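You operate a simulated robot arm through the tools that you are given. There is no shell and no other tool.

Carry out the task below with a simulated robot arm. There is one attempt and no reset: what you move stays moved.

TASK
Load roll 72 into the tape feeder and feed one 9 cm strip.
Fine: lay the square cover on the long mat meanwhile; it goes back over the roll before feeding.

It is judged by the outcome, as a careful person would: the job done as asked, and still so three seconds after it is handed in. It fails if anything else is knocked over, pushed out of place, dropped, spilled or broken. A push-on lid holds only when it is set on centred and level and pressed home; a screw cap is set on level and turned clockwise until tight.

THE ROBOT
A 7-joint arm with a two-finger parallel gripper, fixed in place. Base frame: the origin is at the foot of the arm, x ahead of it, y to its left, z up. Units: mm, rad, N and s.
Its first joint turns from -2.897 to 2.897 rad. Payload 1.57 kg.
The TCP is the grasp point between the finger pads, 30 mm short of the fingertips. In the tool frame z runs along the fingers and y along their closing line. The gripper opens to 80 mm. The fingers are 17 mm wide and 12 mm thick; the gripper's body (40 by 82 mm) begins 80 mm behind the TCP.
Orientation is that of the tool frame in the base frame, as [roll, pitch, yaw] about the fixed x, y, z axes, in that order (R = Rz(yaw) Ry(pitch) Rx(roll)). With the fingers straight down and closing along the base's y, the tool's x points along the base's -x, its y along +y and its z along -z.

THE INTERFACE
- The arm moves only by the tool servo_tool. Its arguments are lists of equal length, an entry for each row: "travel": the shift along the tool's x, y, z in mm, a list of three; "rotation": the turn, a rotation vector about the tool's x, y, z in rad, a list of three. In form: {"travel": [[tx, ty, tz], ...], "rotation": [[ax, ay, az], ...]}. A call has 1 to 20 rows; each row is the pose to reach, as a shift and turn from the pose commanded when the call began, along the tool's axes at that moment. "claw" is the closure in counts, from 0 (fully open) to 255 (shut), set as the call begins (left out, the last holds). Each row takes 0.2 s and may step no farther than 50 mm and 0.15 rad from the row before; otherwise, or with a gripper value out of range, the whole call is refused. Where a pose cannot be reached the arm comes as near as it can. A force on the tool above 40 N (or 10 N above the force at the start of the call, whichever is more), or a blocked arm, ends the call early, and 0.2 s more pass. Each finger travels about 153 mm/s and halts on what it meets, pressing with about 35 N; the grip force reading is that of the motor and also rises with nothing between the fingers. The clock runs only during rows and for 0.2 s after the last one: add rows that repeat a pose to give the fingers time. It gives the time, the measured TCP pose, the force on the tool (base axes), the opening and the grip force at its end, in the units of the frame above (readings bear some noise), with the torque about the TCP (base axes, N m) and any sound that the robot's microphone picked up.
- Cameras (640 x 400 px; columns grow to the right, rows downward): "scene" is fixed at [397.3, 649.9, 1574.2]; the picture's right is [-0.99, 0.13, 0.00], its down [0.13, 0.97, -0.20] and it looks along [-0.03, -0.20, -0.98] (base axes); focal length 360 px, centre (320, 200). "wrist" rides on the gripper at [72, -7, -122] in the tool frame; the picture's right is [0.09, 1.00, 0.00], its down [-0.84, 0.08, -0.54] and it looks along [-0.54, 0.05, 0.84] (tool axes); focal length 238 px, centre (320, 200). There is no depth. A picture from a camera that has moved, and an enlarged one, comes with that camera's place and axes in the base frame and with its lens.
- snapshot(camera): a new picture of that camera. No time passes.
- enlarge(camera, box): a new picture of the part [left, top, right, bottom] of that camera's present view, enlarged. No time passes.
- close_job(): hands the job in; it is judged then, once.

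Nothing tells you positions but the pictures and the camera data. Unless the task says otherwise, let go and move clear before handing in.

The tools are called after "Call:" by a JSON object that holds its "name" and its "arguments". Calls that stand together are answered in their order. servo_tool: Moves the arm, as the interface text tells. Its arguments: {"type":"object","properties":{"travel":{"type":"array"},"rotation":{"type":"array"},"claw":{"type":"number"}},"required":["travel","rotation"]} The other tools are called the same way: snapshot (camera) takes a picture; enlarge (camera, box) takes an enlarged picture of a part of a camera's view; close_job () hands the job in.

At the start:

```text
time: 0.0
tool_pos: [267.0, 427.3, 1136.6]
tcp_rot: [3.141, -0.001, 3.141]
contact_force: [0.1, -0.8, 0.0]
wrist_torque: [0.06, -0.01, 0.0]
grip_width: 80.0
grasp_force: 0.0
```

scene: 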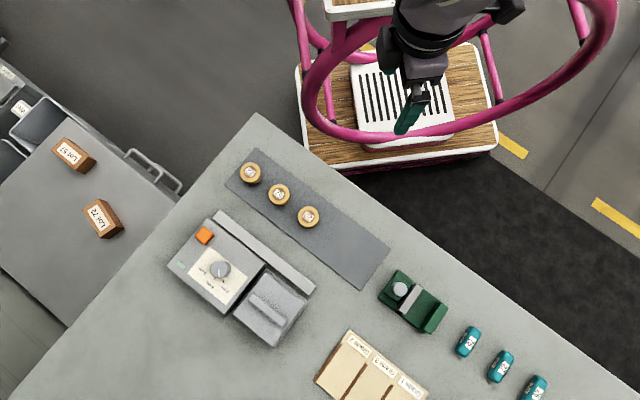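
wrist: 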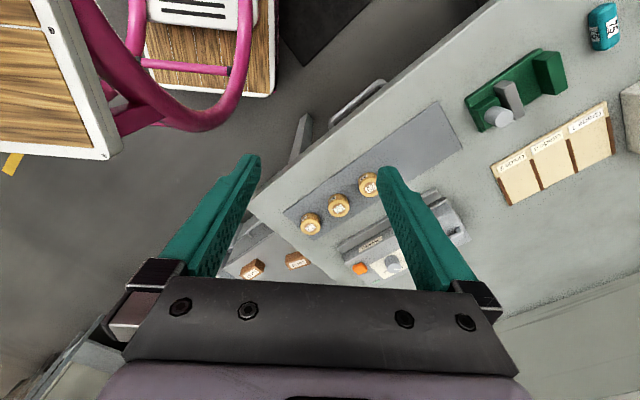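

I see a bench with a long dark mat carrying three tape rolls, a grey feeder with a knob, an orange button and a cover, plus other items. I'll look closer first.

Call:
{"name": "enlarge", "arguments": {"camera": "scene", "box": [160, 200, 320, 360]}}

Call:
{"name": "enlarge", "arguments": {"camera": "scene", "box": [220, 140, 400, 290]}}

Call:
{"name": "enlarge", "arguments": {"camera": "scene", "box": [360, 250, 560, 400]}}

Call:
{"name": "enlarge", "arguments": {"camera": "wrist", "box": [260, 160, 480, 300]}}

```text
2.50 times, centred on (240, 280) of scene
camera zoom: at [397.3, 649.9, 1574.2], right [-0.99, 0.13, 0.0], down [0.13, 0.97, -0.2], along [-0.03, -0.2, -0.98], focal length 899 px, centre (520, 0)
```

zoom: 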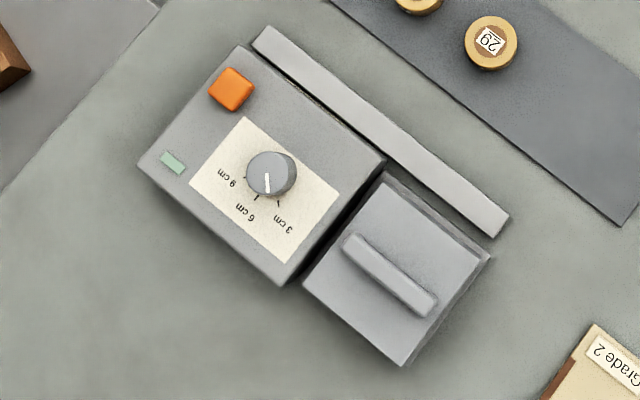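

```text
2.67 times, centred on (310, 215) of scene
camera zoom: at [397.3, 649.9, 1574.2], right [-0.99, 0.13, 0.0], down [0.13, 0.97, -0.2], along [-0.03, -0.2, -0.98], focal length 959 px, centre (347, 160)
```

zoom: 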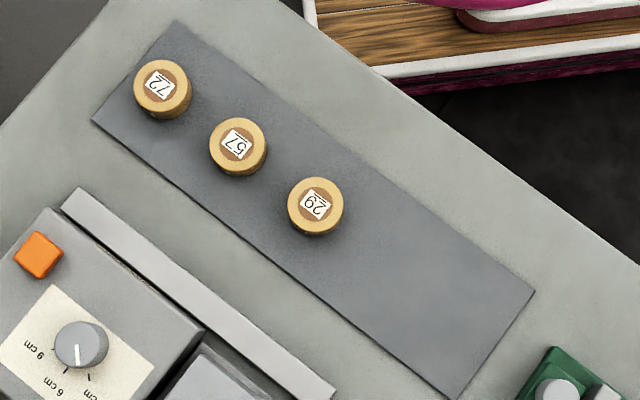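

```text
2.67 times, centred on (460, 325) of scene
camera zoom: at [397.3, 649.9, 1574.2], right [-0.99, 0.13, 0.0], down [0.13, 0.97, -0.2], along [-0.03, -0.2, -0.98], focal length 959 px, centre (-53, -133)
```

zoom: 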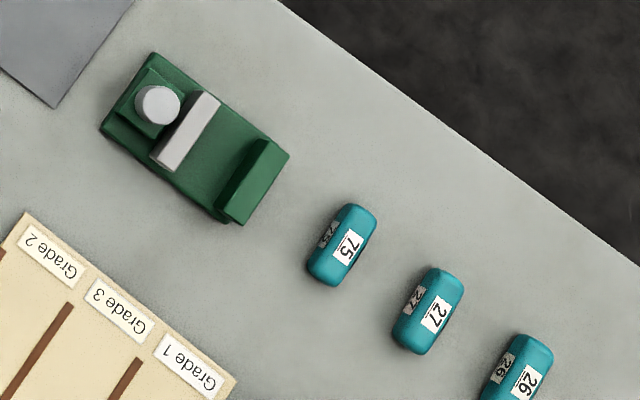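

```text
2.86 times, centred on (370, 230) of wrist
camera zoom: at [194.3, 420.7, 1257.4], right [-0.09, 1.0, 0.0], down [0.84, 0.08, 0.54], along [0.54, 0.05, -0.84], focal length 681 px, centre (177, 114)
```

zoom: 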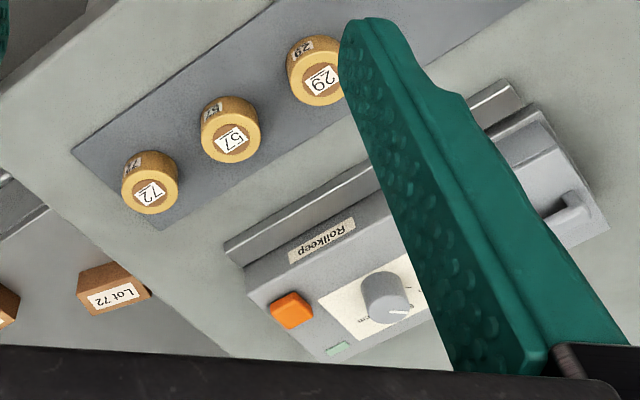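

The feeder ("Rollkeep") has a knob marked 3/6/9 cm, an orange button and a handled cover. Roll 72 is at the far end of the mat. I'll move the wrist camera nearer to measure things.

Call:
{"name": "servo_tool", "arguments": {"travel": [[-33, 27, 11], [-66, 54, 22], [-99, 81, 33], [-132, 108, 45], [-163, 133, 57]], "rotation": [[0, 0, 0], [0, 0, 0], [0, 0, 0], [0, 0, 0], [0, 0, 0]], "claw": 0}}

Call:
{"name": "snapshot", "arguments": {"camera": "wrist"}}

Call:
{"name": "snapshot", "arguments": {"camera": "scene"}}

```text
time: 1.2
tool_pos: [430.1, 562.2, 1079.3]
tcp_rot: [-3.14, 0.001, 3.141]
contact_force: [0.0, -0.2, 1.3]
wrist_torque: [0.02, -0.04, 0.0]
grip_width: 80.1
grasp_force: 0.1
```

```text
taken
camera wrist: at [356.7, 555.6, 1201.2], right [-0.09, 1.0, 0.0], down [0.84, 0.08, 0.54], along [0.54, 0.05, -0.84], focal length 238 px, centre (320, 200)
```

wrist: 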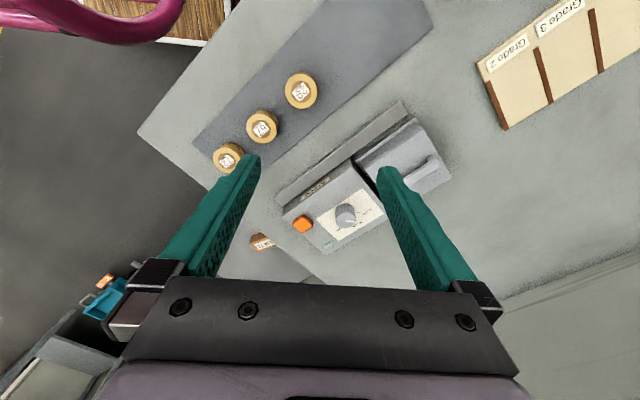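

```text
taken
```

scene: 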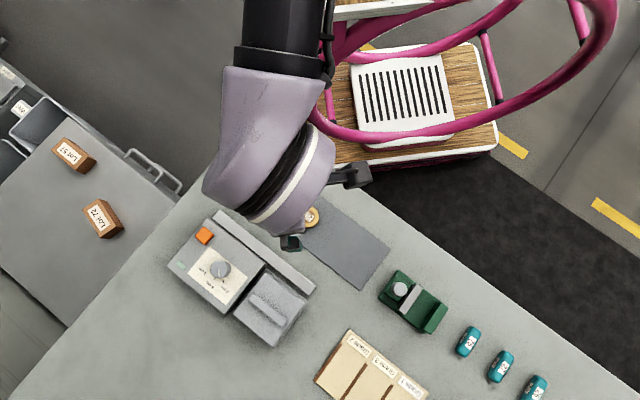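

The wrist view now shows the feeder and rolls. I'll enlarge it to triangulate against the scene view.

Call:
{"name": "enlarge", "arguments": {"camera": "wrist", "box": [270, 90, 470, 260]}}

Call:
{"name": "enlarge", "arguments": {"camera": "scene", "box": [160, 205, 320, 305]}}

Call:
{"name": "enlarge", "arguments": {"camera": "scene", "box": [200, 250, 264, 290]}}

```text
2.35 times, centred on (370, 175) of wrist
camera zoom: at [356.7, 555.6, 1201.2], right [-0.09, 1.0, 0.0], down [0.84, 0.08, 0.54], along [0.54, 0.05, -0.84], focal length 561 px, centre (202, 259)
```

zoom: 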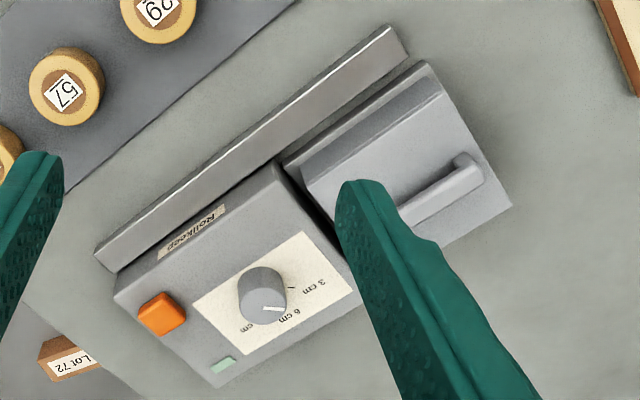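

```text
4.00 times, centred on (240, 255) of scene
camera zoom: at [397.3, 649.9, 1574.2], right [-0.99, 0.13, 0.0], down [0.13, 0.97, -0.2], along [-0.03, -0.2, -0.98], focal length 1439 px, centre (640, -20)
```

zoom: 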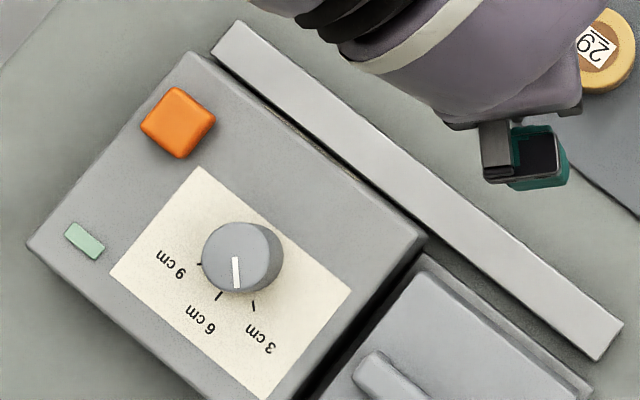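

```text
10.00 times, centred on (232, 270) of scene
camera zoom: at [397.3, 649.9, 1574.2], right [-0.99, 0.13, 0.0], down [0.13, 0.97, -0.2], along [-0.03, -0.2, -0.98], focal length 3597 px, centre (1200, -500)
```

zoom: 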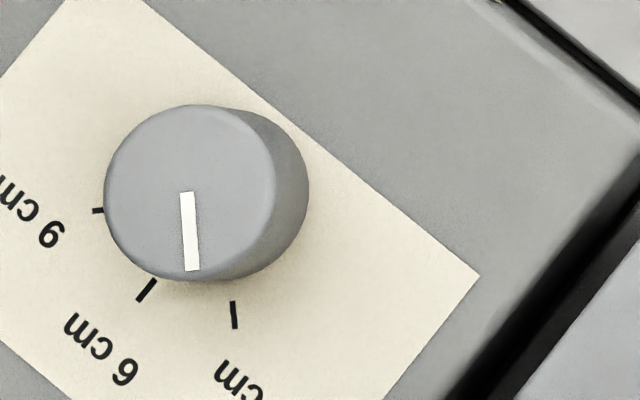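

The feeder's top seems to be near z≈880 and the table near z≈842. I'll rotate the gripper so it closes across the cover's bar, and hover above it.

Call:
{"name": "servo_tool", "arguments": {"travel": [[-12, 23, 16], [-24, 47, 33], [-36, 70, 50], [-48, 94, 66], [-60, 117, 83], [-72, 141, 99], [-72, 141, 99]], "rotation": [[0, 0, 0.13], [0, 0, 0.26], [0, 0, 0.39], [0, 0, 0.52], [0, 0, 0.65], [0, 0, 0.77], [0, 0, 0.77]]}}

Call:
{"name": "snapshot", "arguments": {"camera": "wrist"}}

Call:
{"name": "snapshot", "arguments": {"camera": "scene"}}

```text
time: 2.8
tool_pos: [485.3, 685.8, 979.7]
tcp_rot: [-3.14, 0.0, 2.37]
contact_force: [-0.9, -0.1, -0.3]
wrist_torque: [-0.03, 0.0, 0.0]
grip_width: 80.1
grasp_force: 0.1
out of reach, approached as far as the arm can: row 6, 7
```

```text
taken
camera wrist: at [428.3, 730.5, 1101.1], right [0.63, 0.78, 0.0], down [0.65, -0.53, 0.54], along [0.42, -0.34, -0.84], focal length 238 px, centre (320, 200)
```

wrist: 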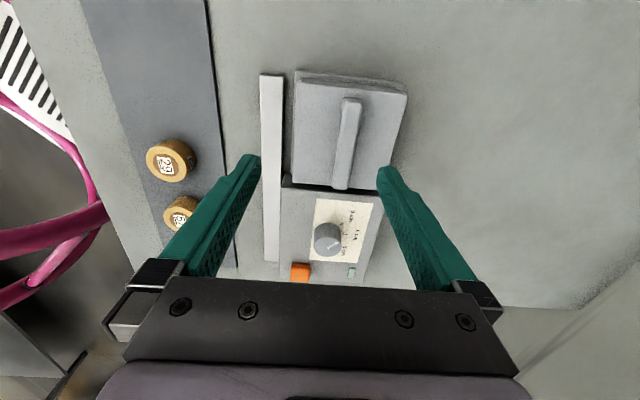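

```text
taken
```

scene: 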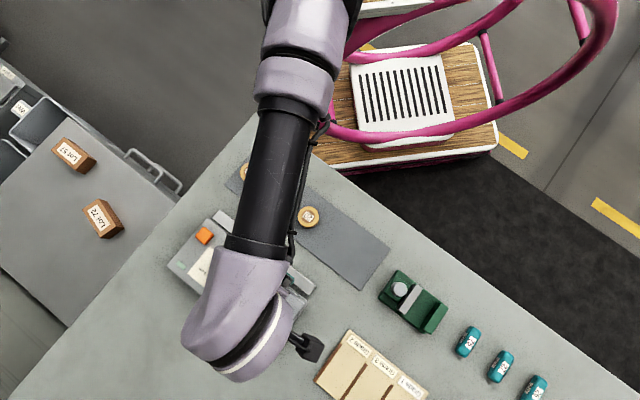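

The high hover is slightly out of reach, but going lower should help. I'll enlarge this view to get the handle's location.

Call:
{"name": "enlarge", "arguments": {"camera": "wrist", "box": [240, 50, 432, 170]}}

Call:
{"name": "enlarge", "arguments": {"camera": "wrist", "box": [256, 180, 416, 280]}}

```text
3.33 times, centred on (336, 110) of wrist
camera zoom: at [428.3, 730.5, 1101.1], right [0.63, 0.78, 0.0], down [0.65, -0.53, 0.54], along [0.42, -0.34, -0.84], focal length 794 px, centre (267, 500)
```

zoom: 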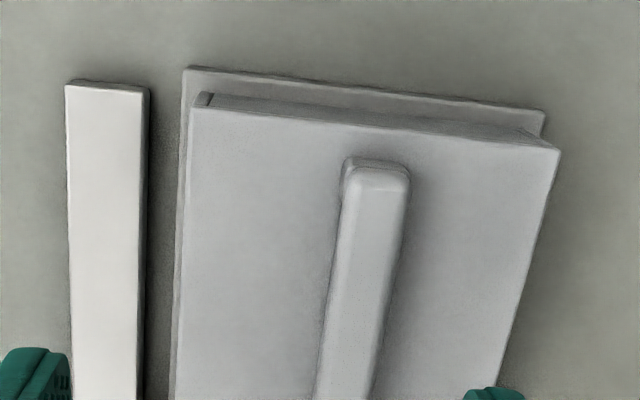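

```text
4.00 times, centred on (336, 230) of wrist
camera zoom: at [428.3, 730.5, 1101.1], right [0.63, 0.78, 0.0], down [0.65, -0.53, 0.54], along [0.42, -0.34, -0.84], focal length 953 px, centre (256, 80)
```

zoom: 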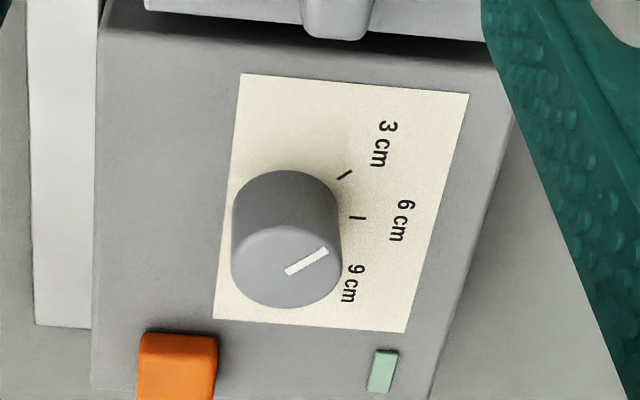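

I take the handle bar to be centred near (499, 700), with its top around z≈900. I'll descend a little and check reach.

Call:
{"name": "servo_tool", "arguments": {"travel": [[0, 0, 15], [0, 0, 28], [0, 0, 28]], "rotation": [[0, 0, 0], [0, 0, 0], [0, 0, 0]]}}

Call:
{"name": "snapshot", "arguments": {"camera": "wrist"}}

```text
time: 3.6
tool_pos: [484.9, 684.6, 951.6]
tcp_rot: [-3.141, 0.0, 2.372]
contact_force: [-0.5, 0.3, 0.5]
wrist_torque: [0.05, -0.03, -0.02]
grip_width: 80.2
grasp_force: 0.0
```

```text
taken
camera wrist: at [427.5, 730.3, 1073.3], right [0.63, 0.78, 0.0], down [0.65, -0.53, 0.54], along [0.42, -0.34, -0.84], focal length 238 px, centre (320, 200)
```

wrist: 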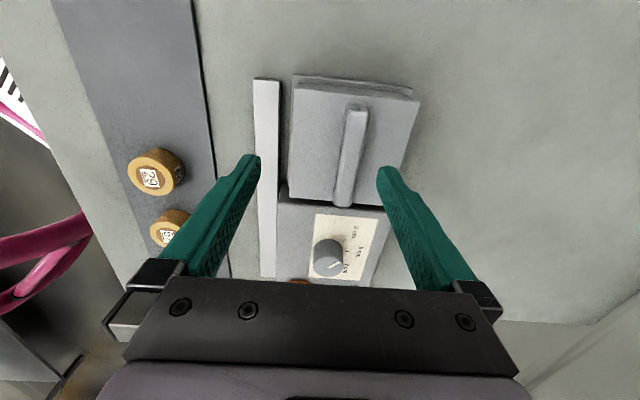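

The arm re-anchors on the reached pose. Now I'll shift about 22 mm along the closing line to centre on the bar.

Call:
{"name": "servo_tool", "arguments": {"travel": [[0, 11, 5], [0, 22, 10], [0, 22, 10]], "rotation": [[0, 0, 0], [0, 0, 0], [0, 0, 0]]}}

Call:
{"name": "snapshot", "arguments": {"camera": "wrist"}}

```text
time: 4.4
tool_pos: [482.6, 685.5, 946.4]
tcp_rot: [-3.142, 0.0, 2.372]
contact_force: [0.4, 0.1, -0.2]
wrist_torque: [-0.03, -0.03, 0.0]
grip_width: 79.7
grasp_force: 0.0
out of reach, approached as far as the arm can: row 1, 2, 3
```

```text
taken
camera wrist: at [426.8, 730.8, 1068.4], right [0.63, 0.78, 0.0], down [0.66, -0.53, 0.54], along [0.42, -0.34, -0.84], focal length 238 px, centre (320, 200)
```

wrist: 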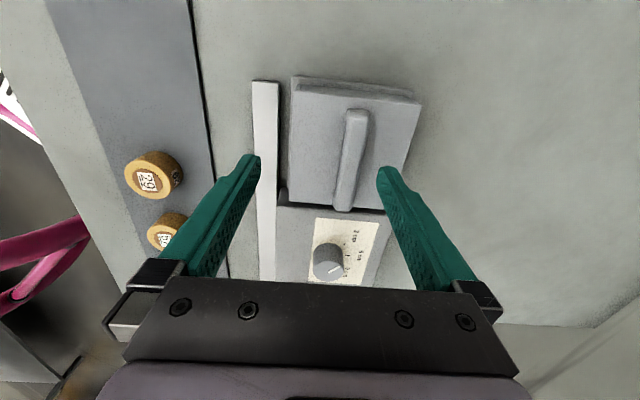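

The arm stops about 20 mm short, which looks like a wrist or elbow limit in this yaw rather than true reach. I'll lift slightly and probe how yaw affects reach.

Call:
{"name": "servo_tool", "arguments": {"travel": [[0, 0, -15], [0, 0, -30], [0, 0, -30], [0, 0, -30], [0, 0, -30]], "rotation": [[0, 0, -0.13], [0, 0, -0.26], [0, 0, -0.39], [0, 0, -0.52], [0, 0, -0.52]]}}

Call:
{"name": "snapshot", "arguments": {"camera": "scene"}}

```text
time: 5.6
tool_pos: [482.7, 685.4, 978.7]
tcp_rot: [3.14, 0.0, 2.893]
contact_force: [-0.2, -0.4, -0.9]
wrist_torque: [0.02, -0.02, 0.01]
grip_width: 79.8
grasp_force: 0.0
```

```text
taken
```

scene: 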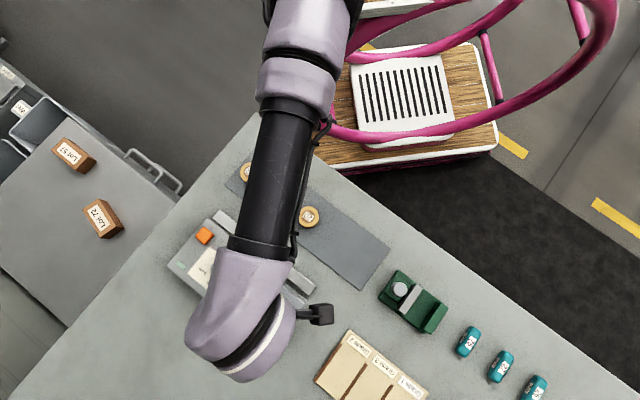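

Now I'll try the outward motion in this yaw.

Call:
{"name": "servo_tool", "arguments": {"travel": [[-6, 9, 0], [-13, 19, 0], [-13, 19, 0]], "rotation": [[0, 0, 0], [0, 0, 0], [0, 0, 0]]}}

```text
time: 6.4
tool_pos: [484.7, 686.1, 979.4]
tcp_rot: [3.138, 0.0, 2.892]
contact_force: [-0.5, 0.8, -0.8]
wrist_torque: [0.0, -0.01, 0.02]
grip_width: 80.1
grasp_force: 0.1
out of reach, approached as far as the arm can: row 1, 2, 3
```

Yaw isn't the limit. I'll test which direction is limited by moving purely along +x.

Call:
{"name": "servo_tool", "arguments": {"travel": [[-19, 5, 0], [-39, 10, 0], [-39, 10, 0]], "rotation": [[0, 0, 0], [0, 0, 0], [0, 0, 0]]}}

```text
time: 7.2
tool_pos: [514.1, 675.7, 979.3]
tcp_rot: [3.138, -0.001, 2.893]
contact_force: [-0.2, 0.1, 1.6]
wrist_torque: [0.01, -0.08, -0.03]
grip_width: 79.9
grasp_force: 0.1
out of reach, approached as far as the arm can: row 1, 2, 3
```

I'll try heading toward the handle centre while descending slightly, watching how far it gets.

Call:
{"name": "servo_tool", "arguments": {"travel": [[0, 0, 12], [5, 5, 25], [10, 10, 35], [15, 15, 35], [20, 20, 35], [20, 20, 35]], "rotation": [[0, 0, 0], [0, 0, 0], [0, 0, 0], [0, 0, 0], [0, 0, 0], [0, 0, 0]]}}

Call:
{"name": "snapshot", "arguments": {"camera": "scene"}}

```text
time: 8.6
tool_pos: [490.7, 681.9, 943.1]
tcp_rot: [-3.141, -0.002, 2.891]
contact_force: [1.1, -0.1, 0.5]
wrist_torque: [0.01, 0.08, -0.04]
grip_width: 80.1
grasp_force: 0.0
out of reach, approached as far as the arm can: row 2, 3, 4, 5, 6
```

```text
taken
```

scene: 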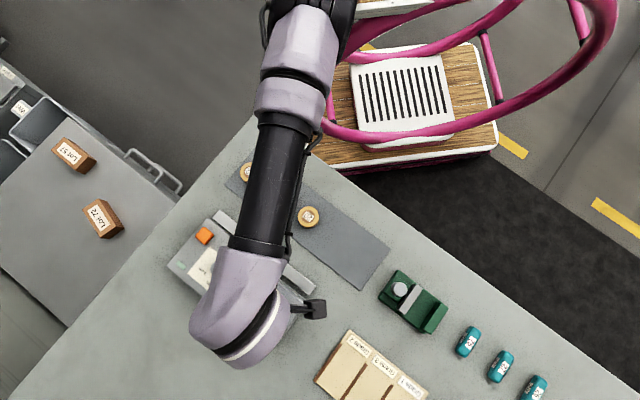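

The limit looks like an elbow-posture issue. I'll retract, rotate the other way, and inspect the arm's posture before trying again.

Call:
{"name": "servo_tool", "arguments": {"travel": [[5, -14, -5], [11, -28, -10], [16, -42, -10], [22, -56, -10], [27, -70, -5], [33, -84, 0], [38, -98, 5], [44, -112, 10], [44, -112, 10]], "rotation": [[0, 0, 0.13], [0, 0, 0.26], [0, 0, 0.39], [0, 0, 0.52], [0, 0, 0.52], [0, 0, 0.52], [0, 0, 0.52], [0, 0, 0.52], [0, 0, 0.52]]}}

Call:
{"name": "snapshot", "arguments": {"camera": "scene"}}

Call:
{"name": "snapshot", "arguments": {"camera": "wrist"}}

```text
time: 10.6
tool_pos: [419.7, 585.4, 934.8]
tcp_rot: [-3.141, 0.0, 2.371]
contact_force: [0.3, 0.2, -0.1]
wrist_torque: [0.03, -0.01, 0.0]
grip_width: 79.9
grasp_force: 0.0
out of reach, approached as far as the arm can: row 1, 2, 3, 4
```

```text
taken
```

scene: 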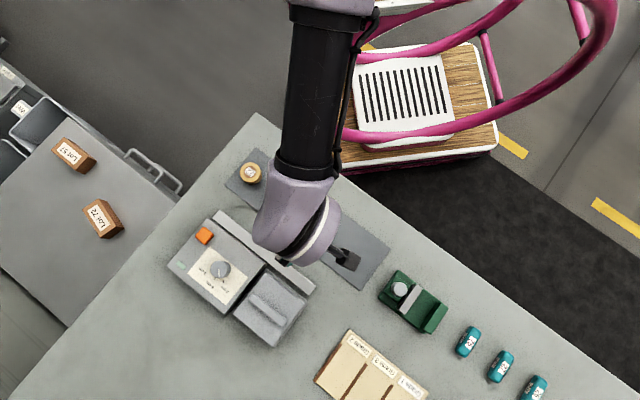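

```text
taken
camera wrist: at [363.4, 631.3, 1055.9], right [0.63, 0.78, 0.0], down [0.65, -0.53, 0.54], along [0.42, -0.34, -0.84], focal length 238 px, centre (320, 200)
```

wrist: 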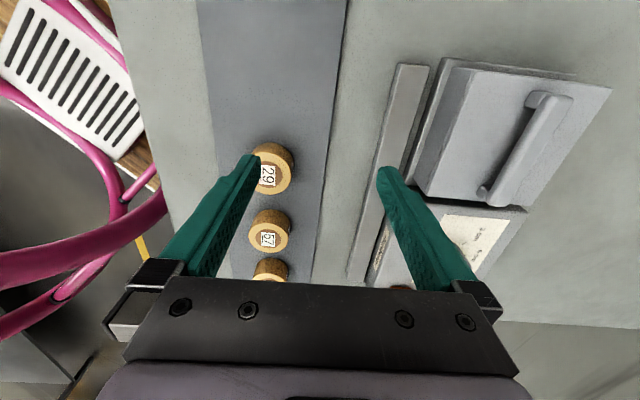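

I'm now retracted with a good view of the arched handle. I'll head outward again in this yaw at z≈950 to see whether the limit shifts.

Call:
{"name": "servo_tool", "arguments": {"travel": [[3, 20, -15], [7, 40, -15], [10, 60, -15], [13, 80, -15], [17, 100, -15], [20, 115, -15], [23, 128, -15], [23, 137, -15], [23, 137, -15]], "rotation": [[0, 0, 0], [0, 0, 0], [0, 0, 0], [0, 0, 0], [0, 0, 0], [0, 0, 0], [0, 0, 0], [0, 0, 0], [0, 0, 0]]}}

Call:
{"name": "snapshot", "arguments": {"camera": "wrist"}}

```text
time: 12.6
tool_pos: [486.1, 683.2, 949.9]
tcp_rot: [-3.141, -0.001, 2.373]
contact_force: [0.2, -0.2, 0.7]
wrist_torque: [0.01, 0.0, -0.02]
grip_width: 79.6
grasp_force: 0.0
out of reach, approached as far as the arm can: row 7, 8, 9
```

```text
taken
camera wrist: at [428.8, 728.9, 1072.0], right [0.63, 0.78, 0.0], down [0.66, -0.53, 0.54], along [0.42, -0.34, -0.84], focal length 238 px, centre (320, 200)
```

wrist: 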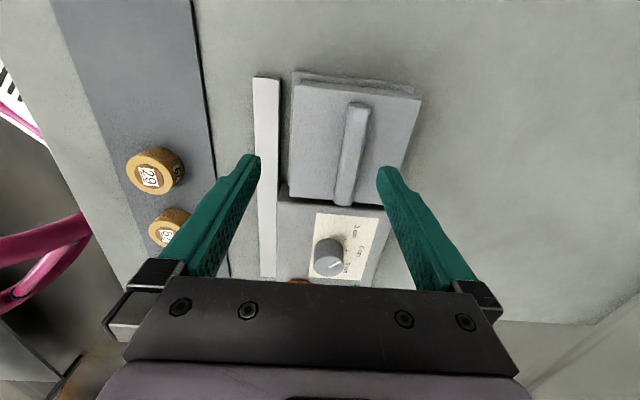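

The bar already lies between the open fingers, so I can descend here and try outward at a lower height.

Call:
{"name": "servo_tool", "arguments": {"travel": [[0, 0, 10], [0, 0, 20], [0, 0, 25], [0, 3, 25], [0, 7, 25], [0, 11, 25], [0, 15, 25], [0, 15, 25]], "rotation": [[0, 0, 0], [0, 0, 0], [0, 0, 0], [0, 0, 0], [0, 0, 0], [0, 0, 0], [0, 0, 0], [0, 0, 0]]}}

Call:
{"name": "snapshot", "arguments": {"camera": "wrist"}}

```text
time: 14.4
tool_pos: [484.2, 684.0, 924.0]
tcp_rot: [3.14, 0.0, 2.373]
contact_force: [0.3, 0.2, -0.3]
wrist_torque: [0.01, 0.02, 0.0]
grip_width: 80.1
grasp_force: 0.1
out of reach, approached as far as the arm can: row 5, 6, 7, 8
```

```text
taken
camera wrist: at [428.4, 729.8, 1046.5], right [0.63, 0.78, 0.0], down [0.66, -0.53, 0.54], along [0.42, -0.34, -0.84], focal length 238 px, centre (320, 200)
```

wrist: 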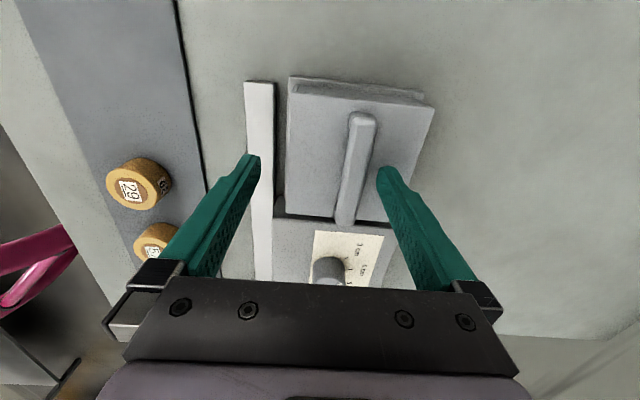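

There's still a hard stop near r≈839 at this angle, regardless of height. I'll lift and probe the reach at a different bearing, over the knob and beyond.

Call:
{"name": "servo_tool", "arguments": {"travel": [[0, -3, -30], [0, -3, -61], [-35, 3, -61], [-70, 9, -61], [-105, 15, -61], [-141, 21, -61], [-141, 41, -61], [-141, 61, -61], [-141, 81, -61], [-141, 81, -61]], "rotation": [[0, 0, 0], [0, 0, 0], [0, 0, 0], [0, 0, 0], [0, 0, 0], [0, 0, 0], [0, 0, 0], [0, 0, 0], [0, 0, 0], [0, 0, 0]]}}

Call:
{"name": "snapshot", "arguments": {"camera": "scene"}}

Call:
{"name": "snapshot", "arguments": {"camera": "wrist"}}

```text
time: 16.6
tool_pos: [621.5, 622.3, 985.6]
tcp_rot: [3.141, 0.0, 2.372]
contact_force: [0.6, 0.0, 0.6]
wrist_torque: [0.02, -0.01, -0.03]
grip_width: 79.9
grasp_force: 0.1
out of reach, approached as far as the arm can: row 8, 9, 10
```

```text
taken
```

scene: 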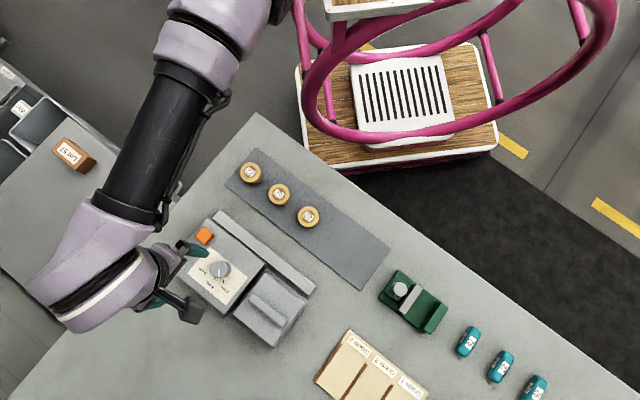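

```text
taken
camera wrist: at [565.1, 668.5, 1106.4], right [0.63, 0.78, 0.0], down [0.65, -0.53, 0.54], along [0.42, -0.34, -0.84], focal length 238 px, centre (320, 200)
```

wrist: 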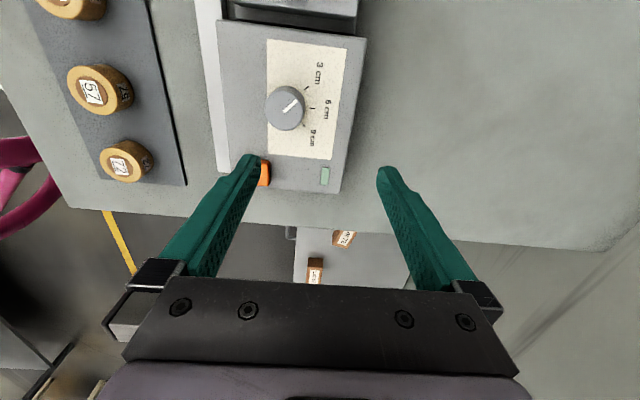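

Reach varies with bearing (839 at 55°, 880 at 45°), so a joint limit with the elbow swung sideways is the culprit. I'll return near the start posture and check the arm there.

Call:
{"name": "servo_tool", "arguments": {"travel": [[12, -39, -30], [24, -78, -60], [36, -116, -90], [47, -155, -110], [59, -194, -120], [71, -232, -130], [83, -271, -140], [94, -310, -145], [106, -348, -150], [118, -386, -152], [118, -386, -152]], "rotation": [[0, 0, -0.08], [0, 0, -0.16], [0, 0, -0.24], [0, 0, -0.32], [0, 0, -0.4], [0, 0, -0.48], [0, 0, -0.56], [0, 0, -0.64], [0, 0, -0.72], [0, 0, -0.77], [0, 0, -0.77]]}}

Call:
{"name": "snapshot", "arguments": {"camera": "scene"}}

```text
refused: row 1 steps farther than a row can; nothing moved
```

```text
taken
```

scene: 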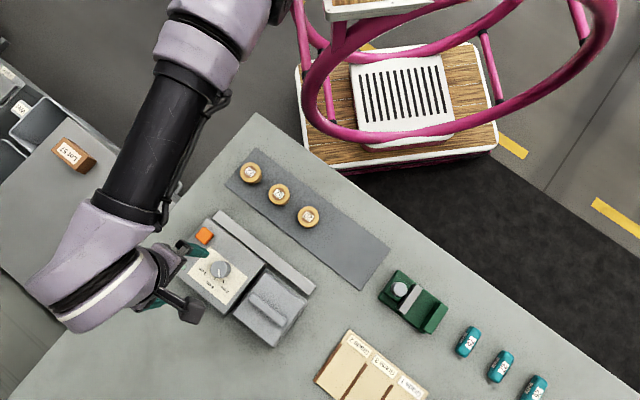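

I see the first row stepped just over 50 mm, so I'll use smaller steps for the same retreat.

Call:
{"name": "servo_tool", "arguments": {"travel": [[10, -33, -13], [20, -66, -26], [31, -100, -39], [41, -133, -52], [51, -166, -66], [61, -200, -79], [71, -233, -92], [82, -266, -105], [92, -300, -118], [102, -333, -131], [112, -366, -144], [118, -386, -152], [118, -386, -152]], "rotation": [[0, 0, -0.07], [0, 0, -0.14], [0, 0, -0.21], [0, 0, -0.28], [0, 0, -0.35], [0, 0, -0.42], [0, 0, -0.49], [0, 0, -0.56], [0, 0, -0.63], [0, 0, -0.7], [0, 0, -0.77], [0, 0, -0.77], [0, 0, -0.77]]}}

Call:
{"name": "snapshot", "arguments": {"camera": "scene"}}

Call:
{"name": "snapshot", "arguments": {"camera": "wrist"}}

```text
time: 19.4
tool_pos: [269.1, 426.9, 1138.4]
tcp_rot: [-3.141, 0.001, -3.141]
contact_force: [0.9, -0.5, 0.3]
wrist_torque: [0.0, 0.01, -0.01]
grip_width: 80.1
grasp_force: 0.1
```

```text
taken
```

scene: 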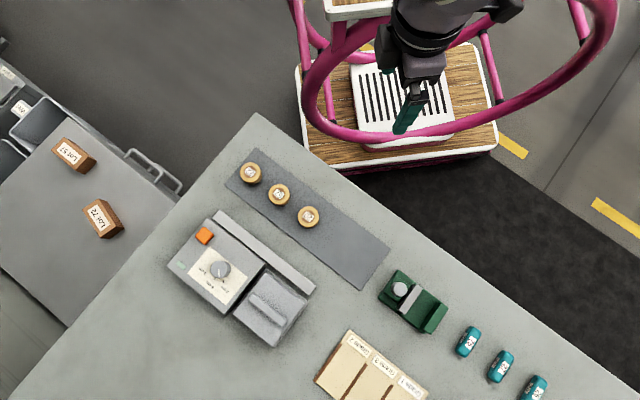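

```text
taken
camera wrist: at [196.4, 420.3, 1259.0], right [-0.09, 1.0, 0.0], down [0.84, 0.08, 0.54], along [0.54, 0.05, -0.84], focal length 238 px, centre (320, 200)
```

wrist: 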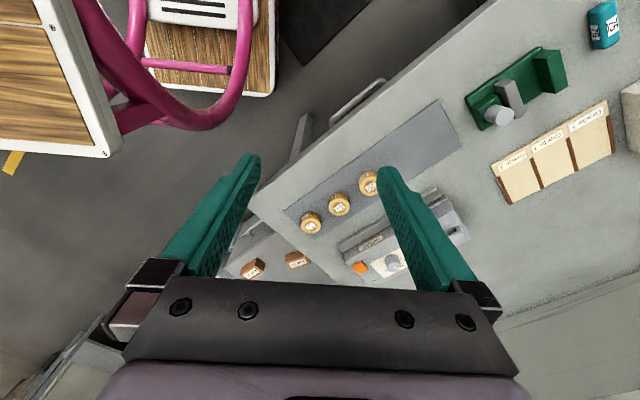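

The arm came back to exactly its start posture, so the posture depends on the pose. I'll try the opposite yaw (gripper turned 180°), which may suit the wrist better at long reach.

Call:
{"name": "servo_tool", "arguments": {"travel": [[-10, 11, 9], [-20, 21, 18], [-30, 32, 28], [-40, 42, 37], [-50, 53, 46], [-60, 63, 55], [-70, 74, 64], [-80, 84, 74], [-90, 95, 83], [-100, 105, 92], [-110, 116, 101], [-120, 126, 110], [-130, 137, 120], [-140, 147, 129], [-151, 158, 138], [-151, 158, 138], [-151, 158, 138], [-151, 158, 138], [-151, 158, 138]], "rotation": [[0, 0, 0.145], [0, 0, 0.29], [0, 0, 0.435], [0, 0, 0.58], [0, 0, 0.725], [0, 0, 0.87], [0, 0, 1.015], [0, 0, 1.16], [0, 0, 1.305], [0, 0, 1.45], [0, 0, 1.595], [0, 0, 1.74], [0, 0, 1.885], [0, 0, 2.03], [0, 0, 2.175], [0, 0, 2.32], [0, 0, 2.465], [0, 0, 2.6], [0, 0, 2.6]]}}

Call:
{"name": "snapshot", "arguments": {"camera": "scene"}}

```text
time: 23.4
tool_pos: [418.7, 584.6, 999.4]
tcp_rot: [-3.141, 0.0, 0.539]
contact_force: [0.4, -0.3, -0.4]
wrist_torque: [-0.02, -0.02, 0.04]
grip_width: 79.8
grasp_force: 0.0
```

```text
taken
```

scene: 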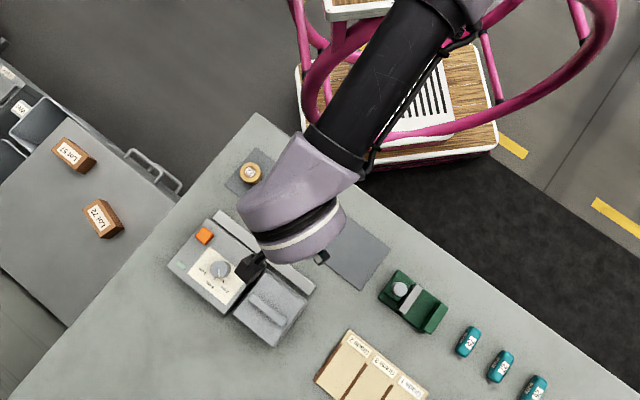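

The forearm now lies in line with the target, a much better posture. I'll continue the turn to yaw ≈ -0.77.

Call:
{"name": "servo_tool", "arguments": {"travel": [[0, 0, 0], [0, 0, 0], [0, 0, 0], [0, 0, 0], [0, 0, 0], [0, 0, 0], [0, 0, 0], [0, 0, 0], [0, 0, 0], [0, 0, 0], [0, 0, 0]], "rotation": [[0, 0, 0.14], [0, 0, 0.28], [0, 0, 0.42], [0, 0, 0.56], [0, 0, 0.7], [0, 0, 0.84], [0, 0, 0.98], [0, 0, 1.12], [0, 0, 1.25], [0, 0, 1.309], [0, 0, 1.309]]}}

Call:
{"name": "snapshot", "arguments": {"camera": "scene"}}

Call:
{"name": "snapshot", "arguments": {"camera": "wrist"}}

```text
time: 25.8
tool_pos: [438.5, 489.6, 1027.1]
tcp_rot: [3.14, 0.002, -0.763]
contact_force: [-0.6, 0.3, -0.2]
wrist_torque: [-0.04, 0.01, 0.01]
grip_width: 80.0
grasp_force: 0.0
out of reach, approached as far as the arm can: row 7, 8, 9, 10, 11
```

```text
taken
```

scene: 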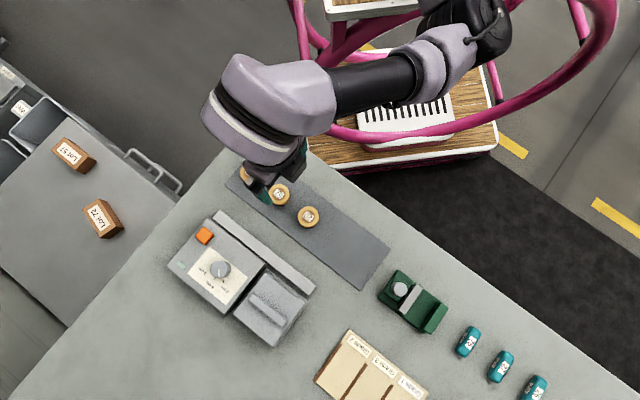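

```text
taken
camera wrist: at [494.6, 444.8, 1147.5], right [-0.62, -0.78, 0.0], down [-0.66, 0.52, 0.54], along [-0.43, 0.34, -0.84], focal length 238 px, centre (320, 200)
```

wrist: 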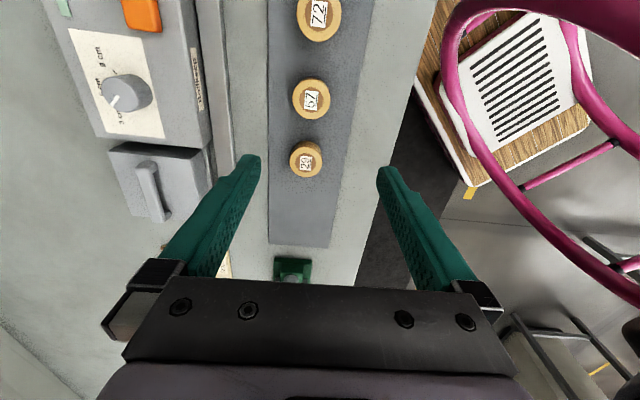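

Turning this far forced the elbow to swing the other way. Turning back to yaw 2.37 should now leave the elbow more in line with the target.

Call:
{"name": "servo_tool", "arguments": {"travel": [[0, 0, 0], [0, 0, 0], [0, 0, 0], [0, 0, 0], [0, 0, 0], [0, 0, 0], [0, 0, 0], [0, 0, 0], [0, 0, 0], [0, 0, 0], [0, 0, 0], [0, 0, 0], [0, 0, 0], [0, 0, 0], [0, 0, 0], [0, 0, 0], [0, 0, 0], [0, 0, 0]], "rotation": [[0, 0, -0.145], [0, 0, -0.29], [0, 0, -0.435], [0, 0, -0.58], [0, 0, -0.725], [0, 0, -0.87], [0, 0, -1.015], [0, 0, -1.16], [0, 0, -1.305], [0, 0, -1.45], [0, 0, -1.595], [0, 0, -1.74], [0, 0, -1.885], [0, 0, -2.03], [0, 0, -2.175], [0, 0, -2.32], [0, 0, -2.465], [0, 0, -2.6]]}}

Call:
{"name": "snapshot", "arguments": {"camera": "scene"}}

```text
time: 29.6
tool_pos: [434.9, 487.3, 1024.1]
tcp_rot: [3.141, 0.0, 1.837]
contact_force: [-0.3, 0.0, 0.2]
wrist_torque: [-0.02, -0.02, 0.02]
grip_width: 80.0
grasp_force: 0.1
```

```text
taken
```

scene: 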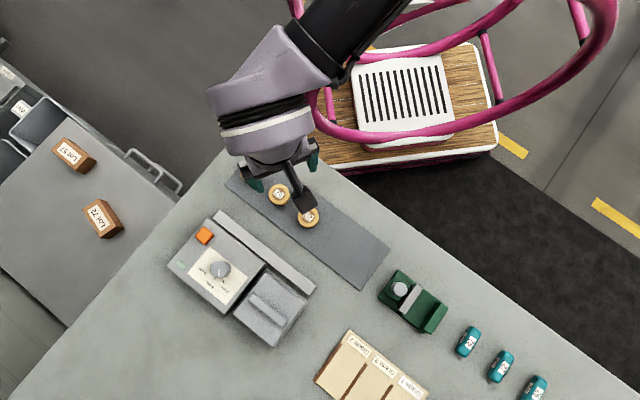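

The elbow has shifted to the other side. I'll finish the turn to yaw 2.37 while moving out above the handle.

Call:
{"name": "servo_tool", "arguments": {"travel": [[22, 5, 8], [44, 10, 16], [66, 15, 24], [88, 20, 32], [110, 25, 40], [126, 45, 48], [142, 65, 56], [158, 85, 64], [174, 101, 70], [189, 118, 74], [189, 118, 74]], "rotation": [[0, 0, -0.107], [0, 0, -0.214], [0, 0, -0.321], [0, 0, -0.428], [0, 0, -0.53], [0, 0, -0.53], [0, 0, -0.53], [0, 0, -0.53], [0, 0, -0.53], [0, 0, -0.53], [0, 0, -0.53]]}}

Call:
{"name": "snapshot", "arguments": {"camera": "scene"}}

Call:
{"name": "snapshot", "arguments": {"camera": "wrist"}}

```text
time: 32.0
tool_pos: [487.0, 685.7, 950.1]
tcp_rot: [-3.141, 0.0, 2.363]
contact_force: [0.7, 0.0, 0.2]
wrist_torque: [-0.01, 0.0, 0.01]
grip_width: 80.1
grasp_force: 0.1
out of reach, approached as far as the arm can: row 10, 11
```

```text
taken
```

scene: 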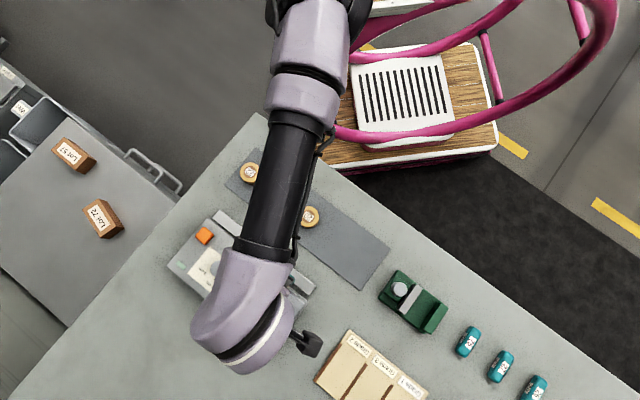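

```text
taken
camera wrist: at [429.7, 730.8, 1072.4], right [0.63, 0.77, 0.0], down [0.65, -0.53, 0.54], along [0.42, -0.34, -0.84], focal length 238 px, centre (320, 200)
```

wrist: 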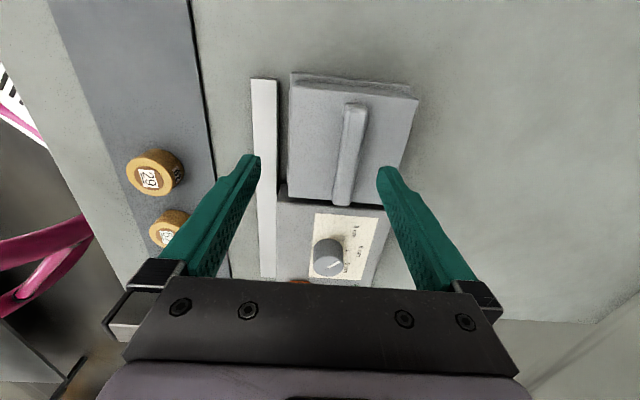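

The elbow is drooping sideways in this yaw, which causes the stall. I'll test the handle position with the gripper turned about 90° (yaw ≈0.8), where the elbow sits naturally.

Call:
{"name": "servo_tool", "arguments": {"travel": [[-3, -20, -10], [-6, -40, -20], [-9, -60, -30], [-9, -60, -30], [-9, -60, -30], [-9, -60, -30], [-9, -60, -30], [-9, -60, -30], [-9, -60, -30], [-9, -60, -30], [-9, -60, -30], [-6, -35, -20], [-3, -10, -10], [0, 8, 0], [1, 18, 0], [1, 18, 0]], "rotation": [[0, 0, 0.14], [0, 0, 0.28], [0, 0, 0.42], [0, 0, 0.56], [0, 0, 0.7], [0, 0, 0.84], [0, 0, 0.98], [0, 0, 1.12], [0, 0, 1.26], [0, 0, 1.4], [0, 0, 1.54], [0, 0, 1.56], [0, 0, 1.56], [0, 0, 1.56], [0, 0, 1.56], [0, 0, 1.56]]}}

Call:
{"name": "snapshot", "arguments": {"camera": "scene"}}

Call:
{"name": "snapshot", "arguments": {"camera": "wrist"}}

```text
time: 35.4
tool_pos: [485.6, 685.0, 947.2]
tcp_rot: [3.141, 0.0, 0.802]
contact_force: [-0.1, -0.5, 0.9]
wrist_torque: [0.03, -0.02, -0.01]
grip_width: 80.0
grasp_force: 0.1
out of reach, approached as far as the arm can: row 14, 15, 16
```

```text
taken
```

scene: 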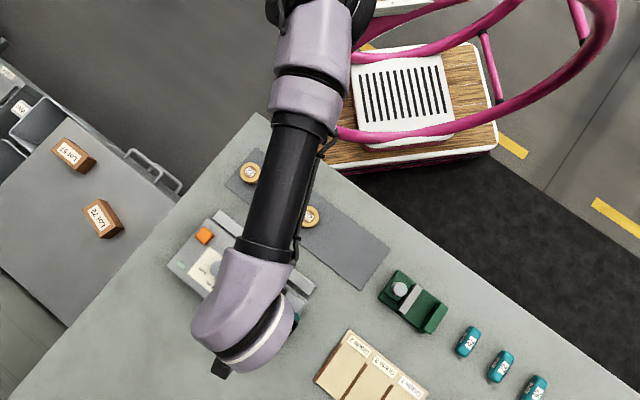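

```text
taken
camera wrist: at [531.1, 741.0, 1068.6], right [0.78, -0.63, 0.0], down [-0.53, -0.66, 0.54], along [-0.34, -0.42, -0.84], focal length 238 px, centre (320, 200)
```

wrist: 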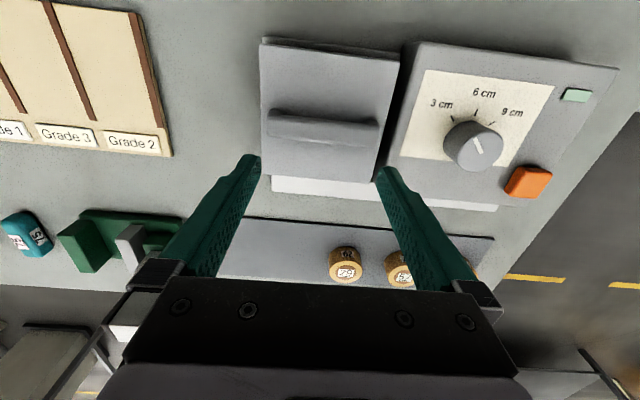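

The arm looks the same for both yaws, so it's a genuine posture limit. I'll retract and tilt the wrist camera back toward the base to see how the arm is set up.

Call:
{"name": "servo_tool", "arguments": {"travel": [[-10, 0, -35], [-20, 0, -70], [-30, 0, -105], [-40, 0, -130], [-50, 0, -130], [-60, 0, -130], [-60, 0, -130], [-60, 0, -130]], "rotation": [[0, 0, 0], [0, 0, 0], [0, 0, 0], [0, -0.14, 0], [0, -0.28, 0], [0, -0.42, 0], [0, -0.56, 0], [0, -0.7, 0]]}}

Call:
{"name": "snapshot", "arguments": {"camera": "wrist"}}

Call:
{"name": "snapshot", "arguments": {"camera": "scene"}}

```text
time: 37.2
tool_pos: [384.8, 586.4, 1057.6]
tcp_rot: [3.129, 0.595, 0.823]
contact_force: [-0.8, -0.5, 1.4]
wrist_torque: [0.11, -0.14, -0.01]
grip_width: 79.9
grasp_force: 0.2
out of reach, approached as far as the arm can: row 5, 6, 7, 8
```

```text
taken
camera wrist: at [465.2, 687.3, 1117.6], right [0.79, -0.62, -0.04], down [-0.21, -0.33, 0.92], along [-0.58, -0.71, -0.39], focal length 238 px, centre (320, 200)
```

wrist: 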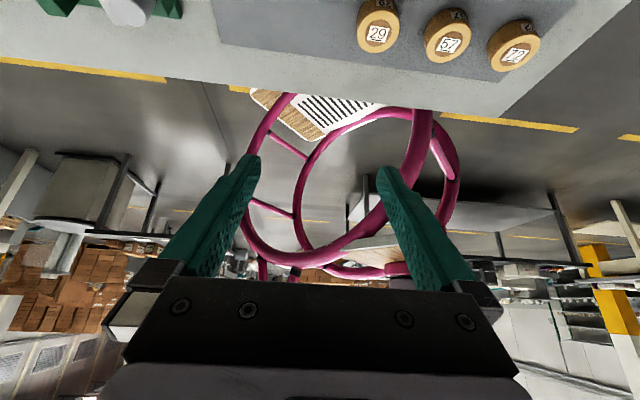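

```text
taken
```

scene: 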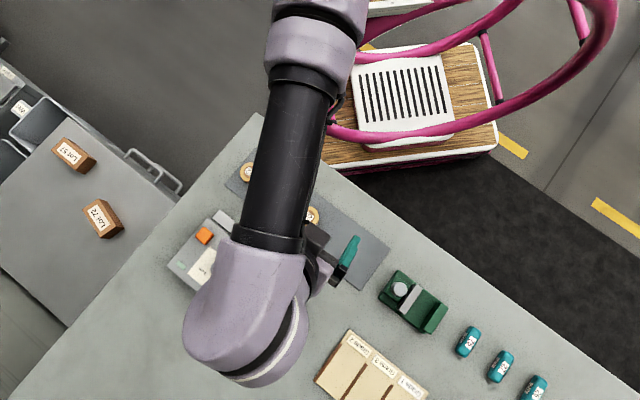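

No robot base shows in this view, but the posture evidence suggests the elbow is hanging sideways. I'll level the tool again and force the elbow over with yaw while retracted, then extend outward.

Call:
{"name": "servo_tool", "arguments": {"travel": [[0, 0, 0], [0, 0, 0], [0, 0, 0], [0, 0, 0], [0, 0, 0], [0, 0, 0]], "rotation": [[0, 0.13, 0], [0, 0.26, 0], [0, 0.39, 0], [0, 0.52, 0], [0, 0.595, 0], [0, 0.595, 0]]}}

Call:
{"name": "snapshot", "arguments": {"camera": "scene"}}

```text
time: 38.6
tool_pos: [384.9, 587.3, 1057.4]
tcp_rot: [3.13, 0.0, 0.829]
contact_force: [-0.6, 0.1, 0.0]
wrist_torque: [-0.02, 0.03, -0.01]
grip_width: 80.2
grasp_force: 0.0
```

```text
taken
```

scene: 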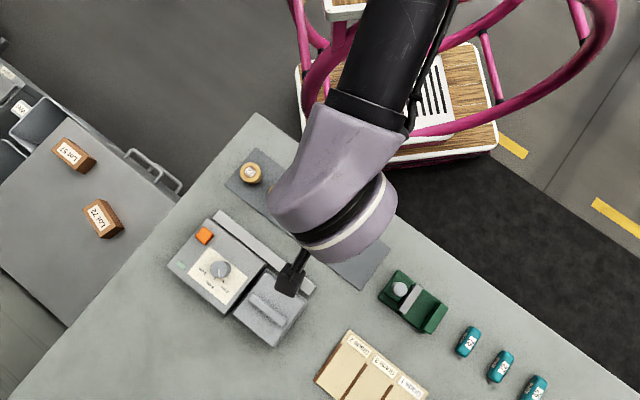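

The elbow now looks raised and in line. I'll extend outward in steps and watch how it evolves.

Call:
{"name": "servo_tool", "arguments": {"travel": [[23, 1, 19], [46, 3, 38], [69, 4, 57], [69, 4, 57]], "rotation": [[0, 0, 0], [0, 0, 0], [0, 0, 0], [0, 0, 0]]}}

Call:
{"name": "snapshot", "arguments": {"camera": "scene"}}

```text
time: 39.6
tool_pos: [434.2, 636.0, 999.7]
tcp_rot: [3.13, -0.001, 0.831]
contact_force: [0.2, -0.9, -0.5]
wrist_torque: [0.01, 0.01, 0.01]
grip_width: 79.9
grasp_force: 0.2
```

```text
taken
```

scene: 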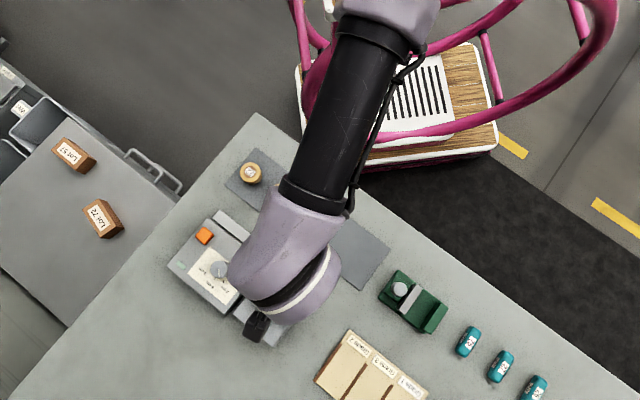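

Still good here. I'll continue outward to the handle location.

Call:
{"name": "servo_tool", "arguments": {"travel": [[20, 1, 10], [40, 2, 20], [60, 3, 30], [75, 4, 40], [92, 5, 40], [92, 5, 40]], "rotation": [[0, 0, 0], [0, 0, 0], [0, 0, 0], [0, 0, 0], [0, 0, 0], [0, 0, 0]]}}

Call:
{"name": "snapshot", "arguments": {"camera": "scene"}}

```text
time: 41.0
tool_pos: [487.5, 683.1, 956.1]
tcp_rot: [3.131, -0.001, 0.832]
contact_force: [-0.2, -0.5, -0.1]
wrist_torque: [-0.04, 0.0, 0.0]
grip_width: 79.9
grasp_force: 0.1
out of reach, approached as far as the arm can: row 4, 5, 6
```

```text
taken
```

scene: 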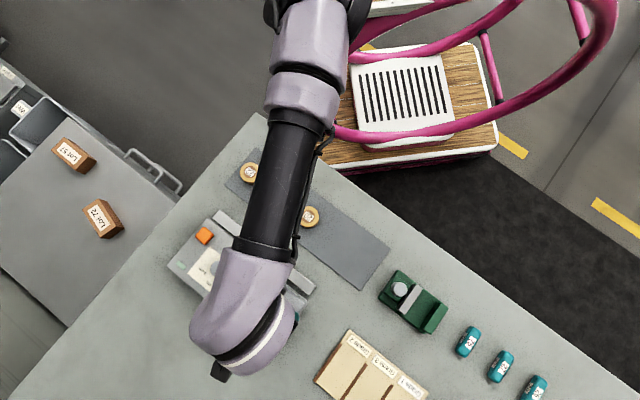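

The limit repeats identically, so it's genuine: the arm is straight here. A tilt of about 14° within the bar's plane lets the wrist sit closer while the pads stay flush, so I'll use that. First I'll measure the cover precisely from this view.

Call:
{"name": "enlarge", "arguments": {"camera": "wrist", "box": [240, 20, 432, 140]}}

Call:
{"name": "snapshot", "arguments": {"camera": "wrist"}}

```text
3.33 times, centred on (336, 80) of wrist
camera zoom: at [529.5, 742.1, 1078.1], right [0.8, -0.6, 0.01], down [-0.51, -0.67, 0.54], along [-0.32, -0.44, -0.84], focal length 794 px, centre (267, 600)
```

zoom: 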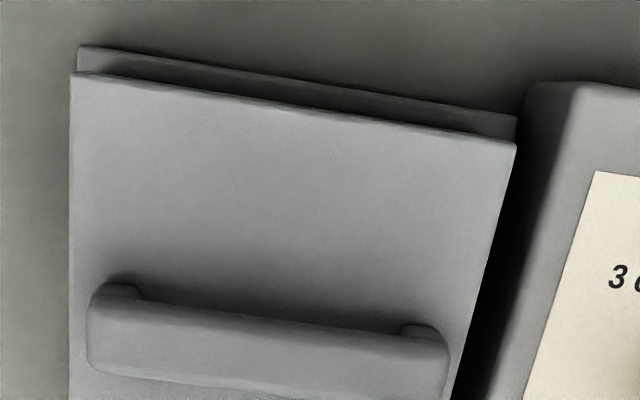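

```text
taken
camera wrist: at [529.5, 742.1, 1078.1], right [0.8, -0.6, 0.01], down [-0.51, -0.67, 0.54], along [-0.32, -0.44, -0.84], focal length 238 px, centre (320, 200)
```

wrist: 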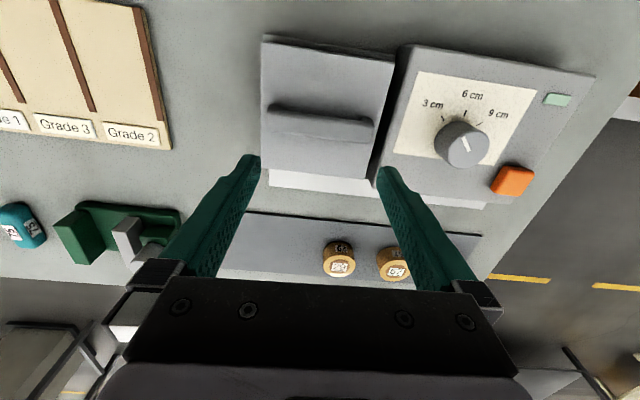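

The two views agree: handle top is near z≈901 and centred at about (502, 700.5), the bar's azimuth is ≈136.8°, and the cover is a ~93 mm square with its top near z≈887. I'll retract and turn to yaw ≈2.385.

Call:
{"name": "servo_tool", "arguments": {"travel": [[-14, 1, -15], [-28, 1, -30], [-43, 2, -44], [-43, 2, -44], [-43, 2, -44], [-43, 2, -44], [-43, 2, -44], [-43, 2, -44], [-43, 2, -44], [-43, 2, -44], [-43, 2, -44], [-43, 2, -44]], "rotation": [[0, 0, -0.14], [0, 0, -0.28], [0, 0, -0.42], [0, 0, -0.56], [0, 0, -0.7], [0, 0, -0.84], [0, 0, -0.98], [0, 0, -1.12], [0, 0, -1.26], [0, 0, -1.4], [0, 0, -1.54], [0, 0, -1.553]]}}

```text
time: 43.6
tool_pos: [458.8, 650.1, 1001.3]
tcp_rot: [-3.141, 0.014, 2.385]
contact_force: [-0.7, 0.2, -0.3]
wrist_torque: [0.03, 0.0, 0.02]
grip_width: 80.0
grasp_force: 0.0
```

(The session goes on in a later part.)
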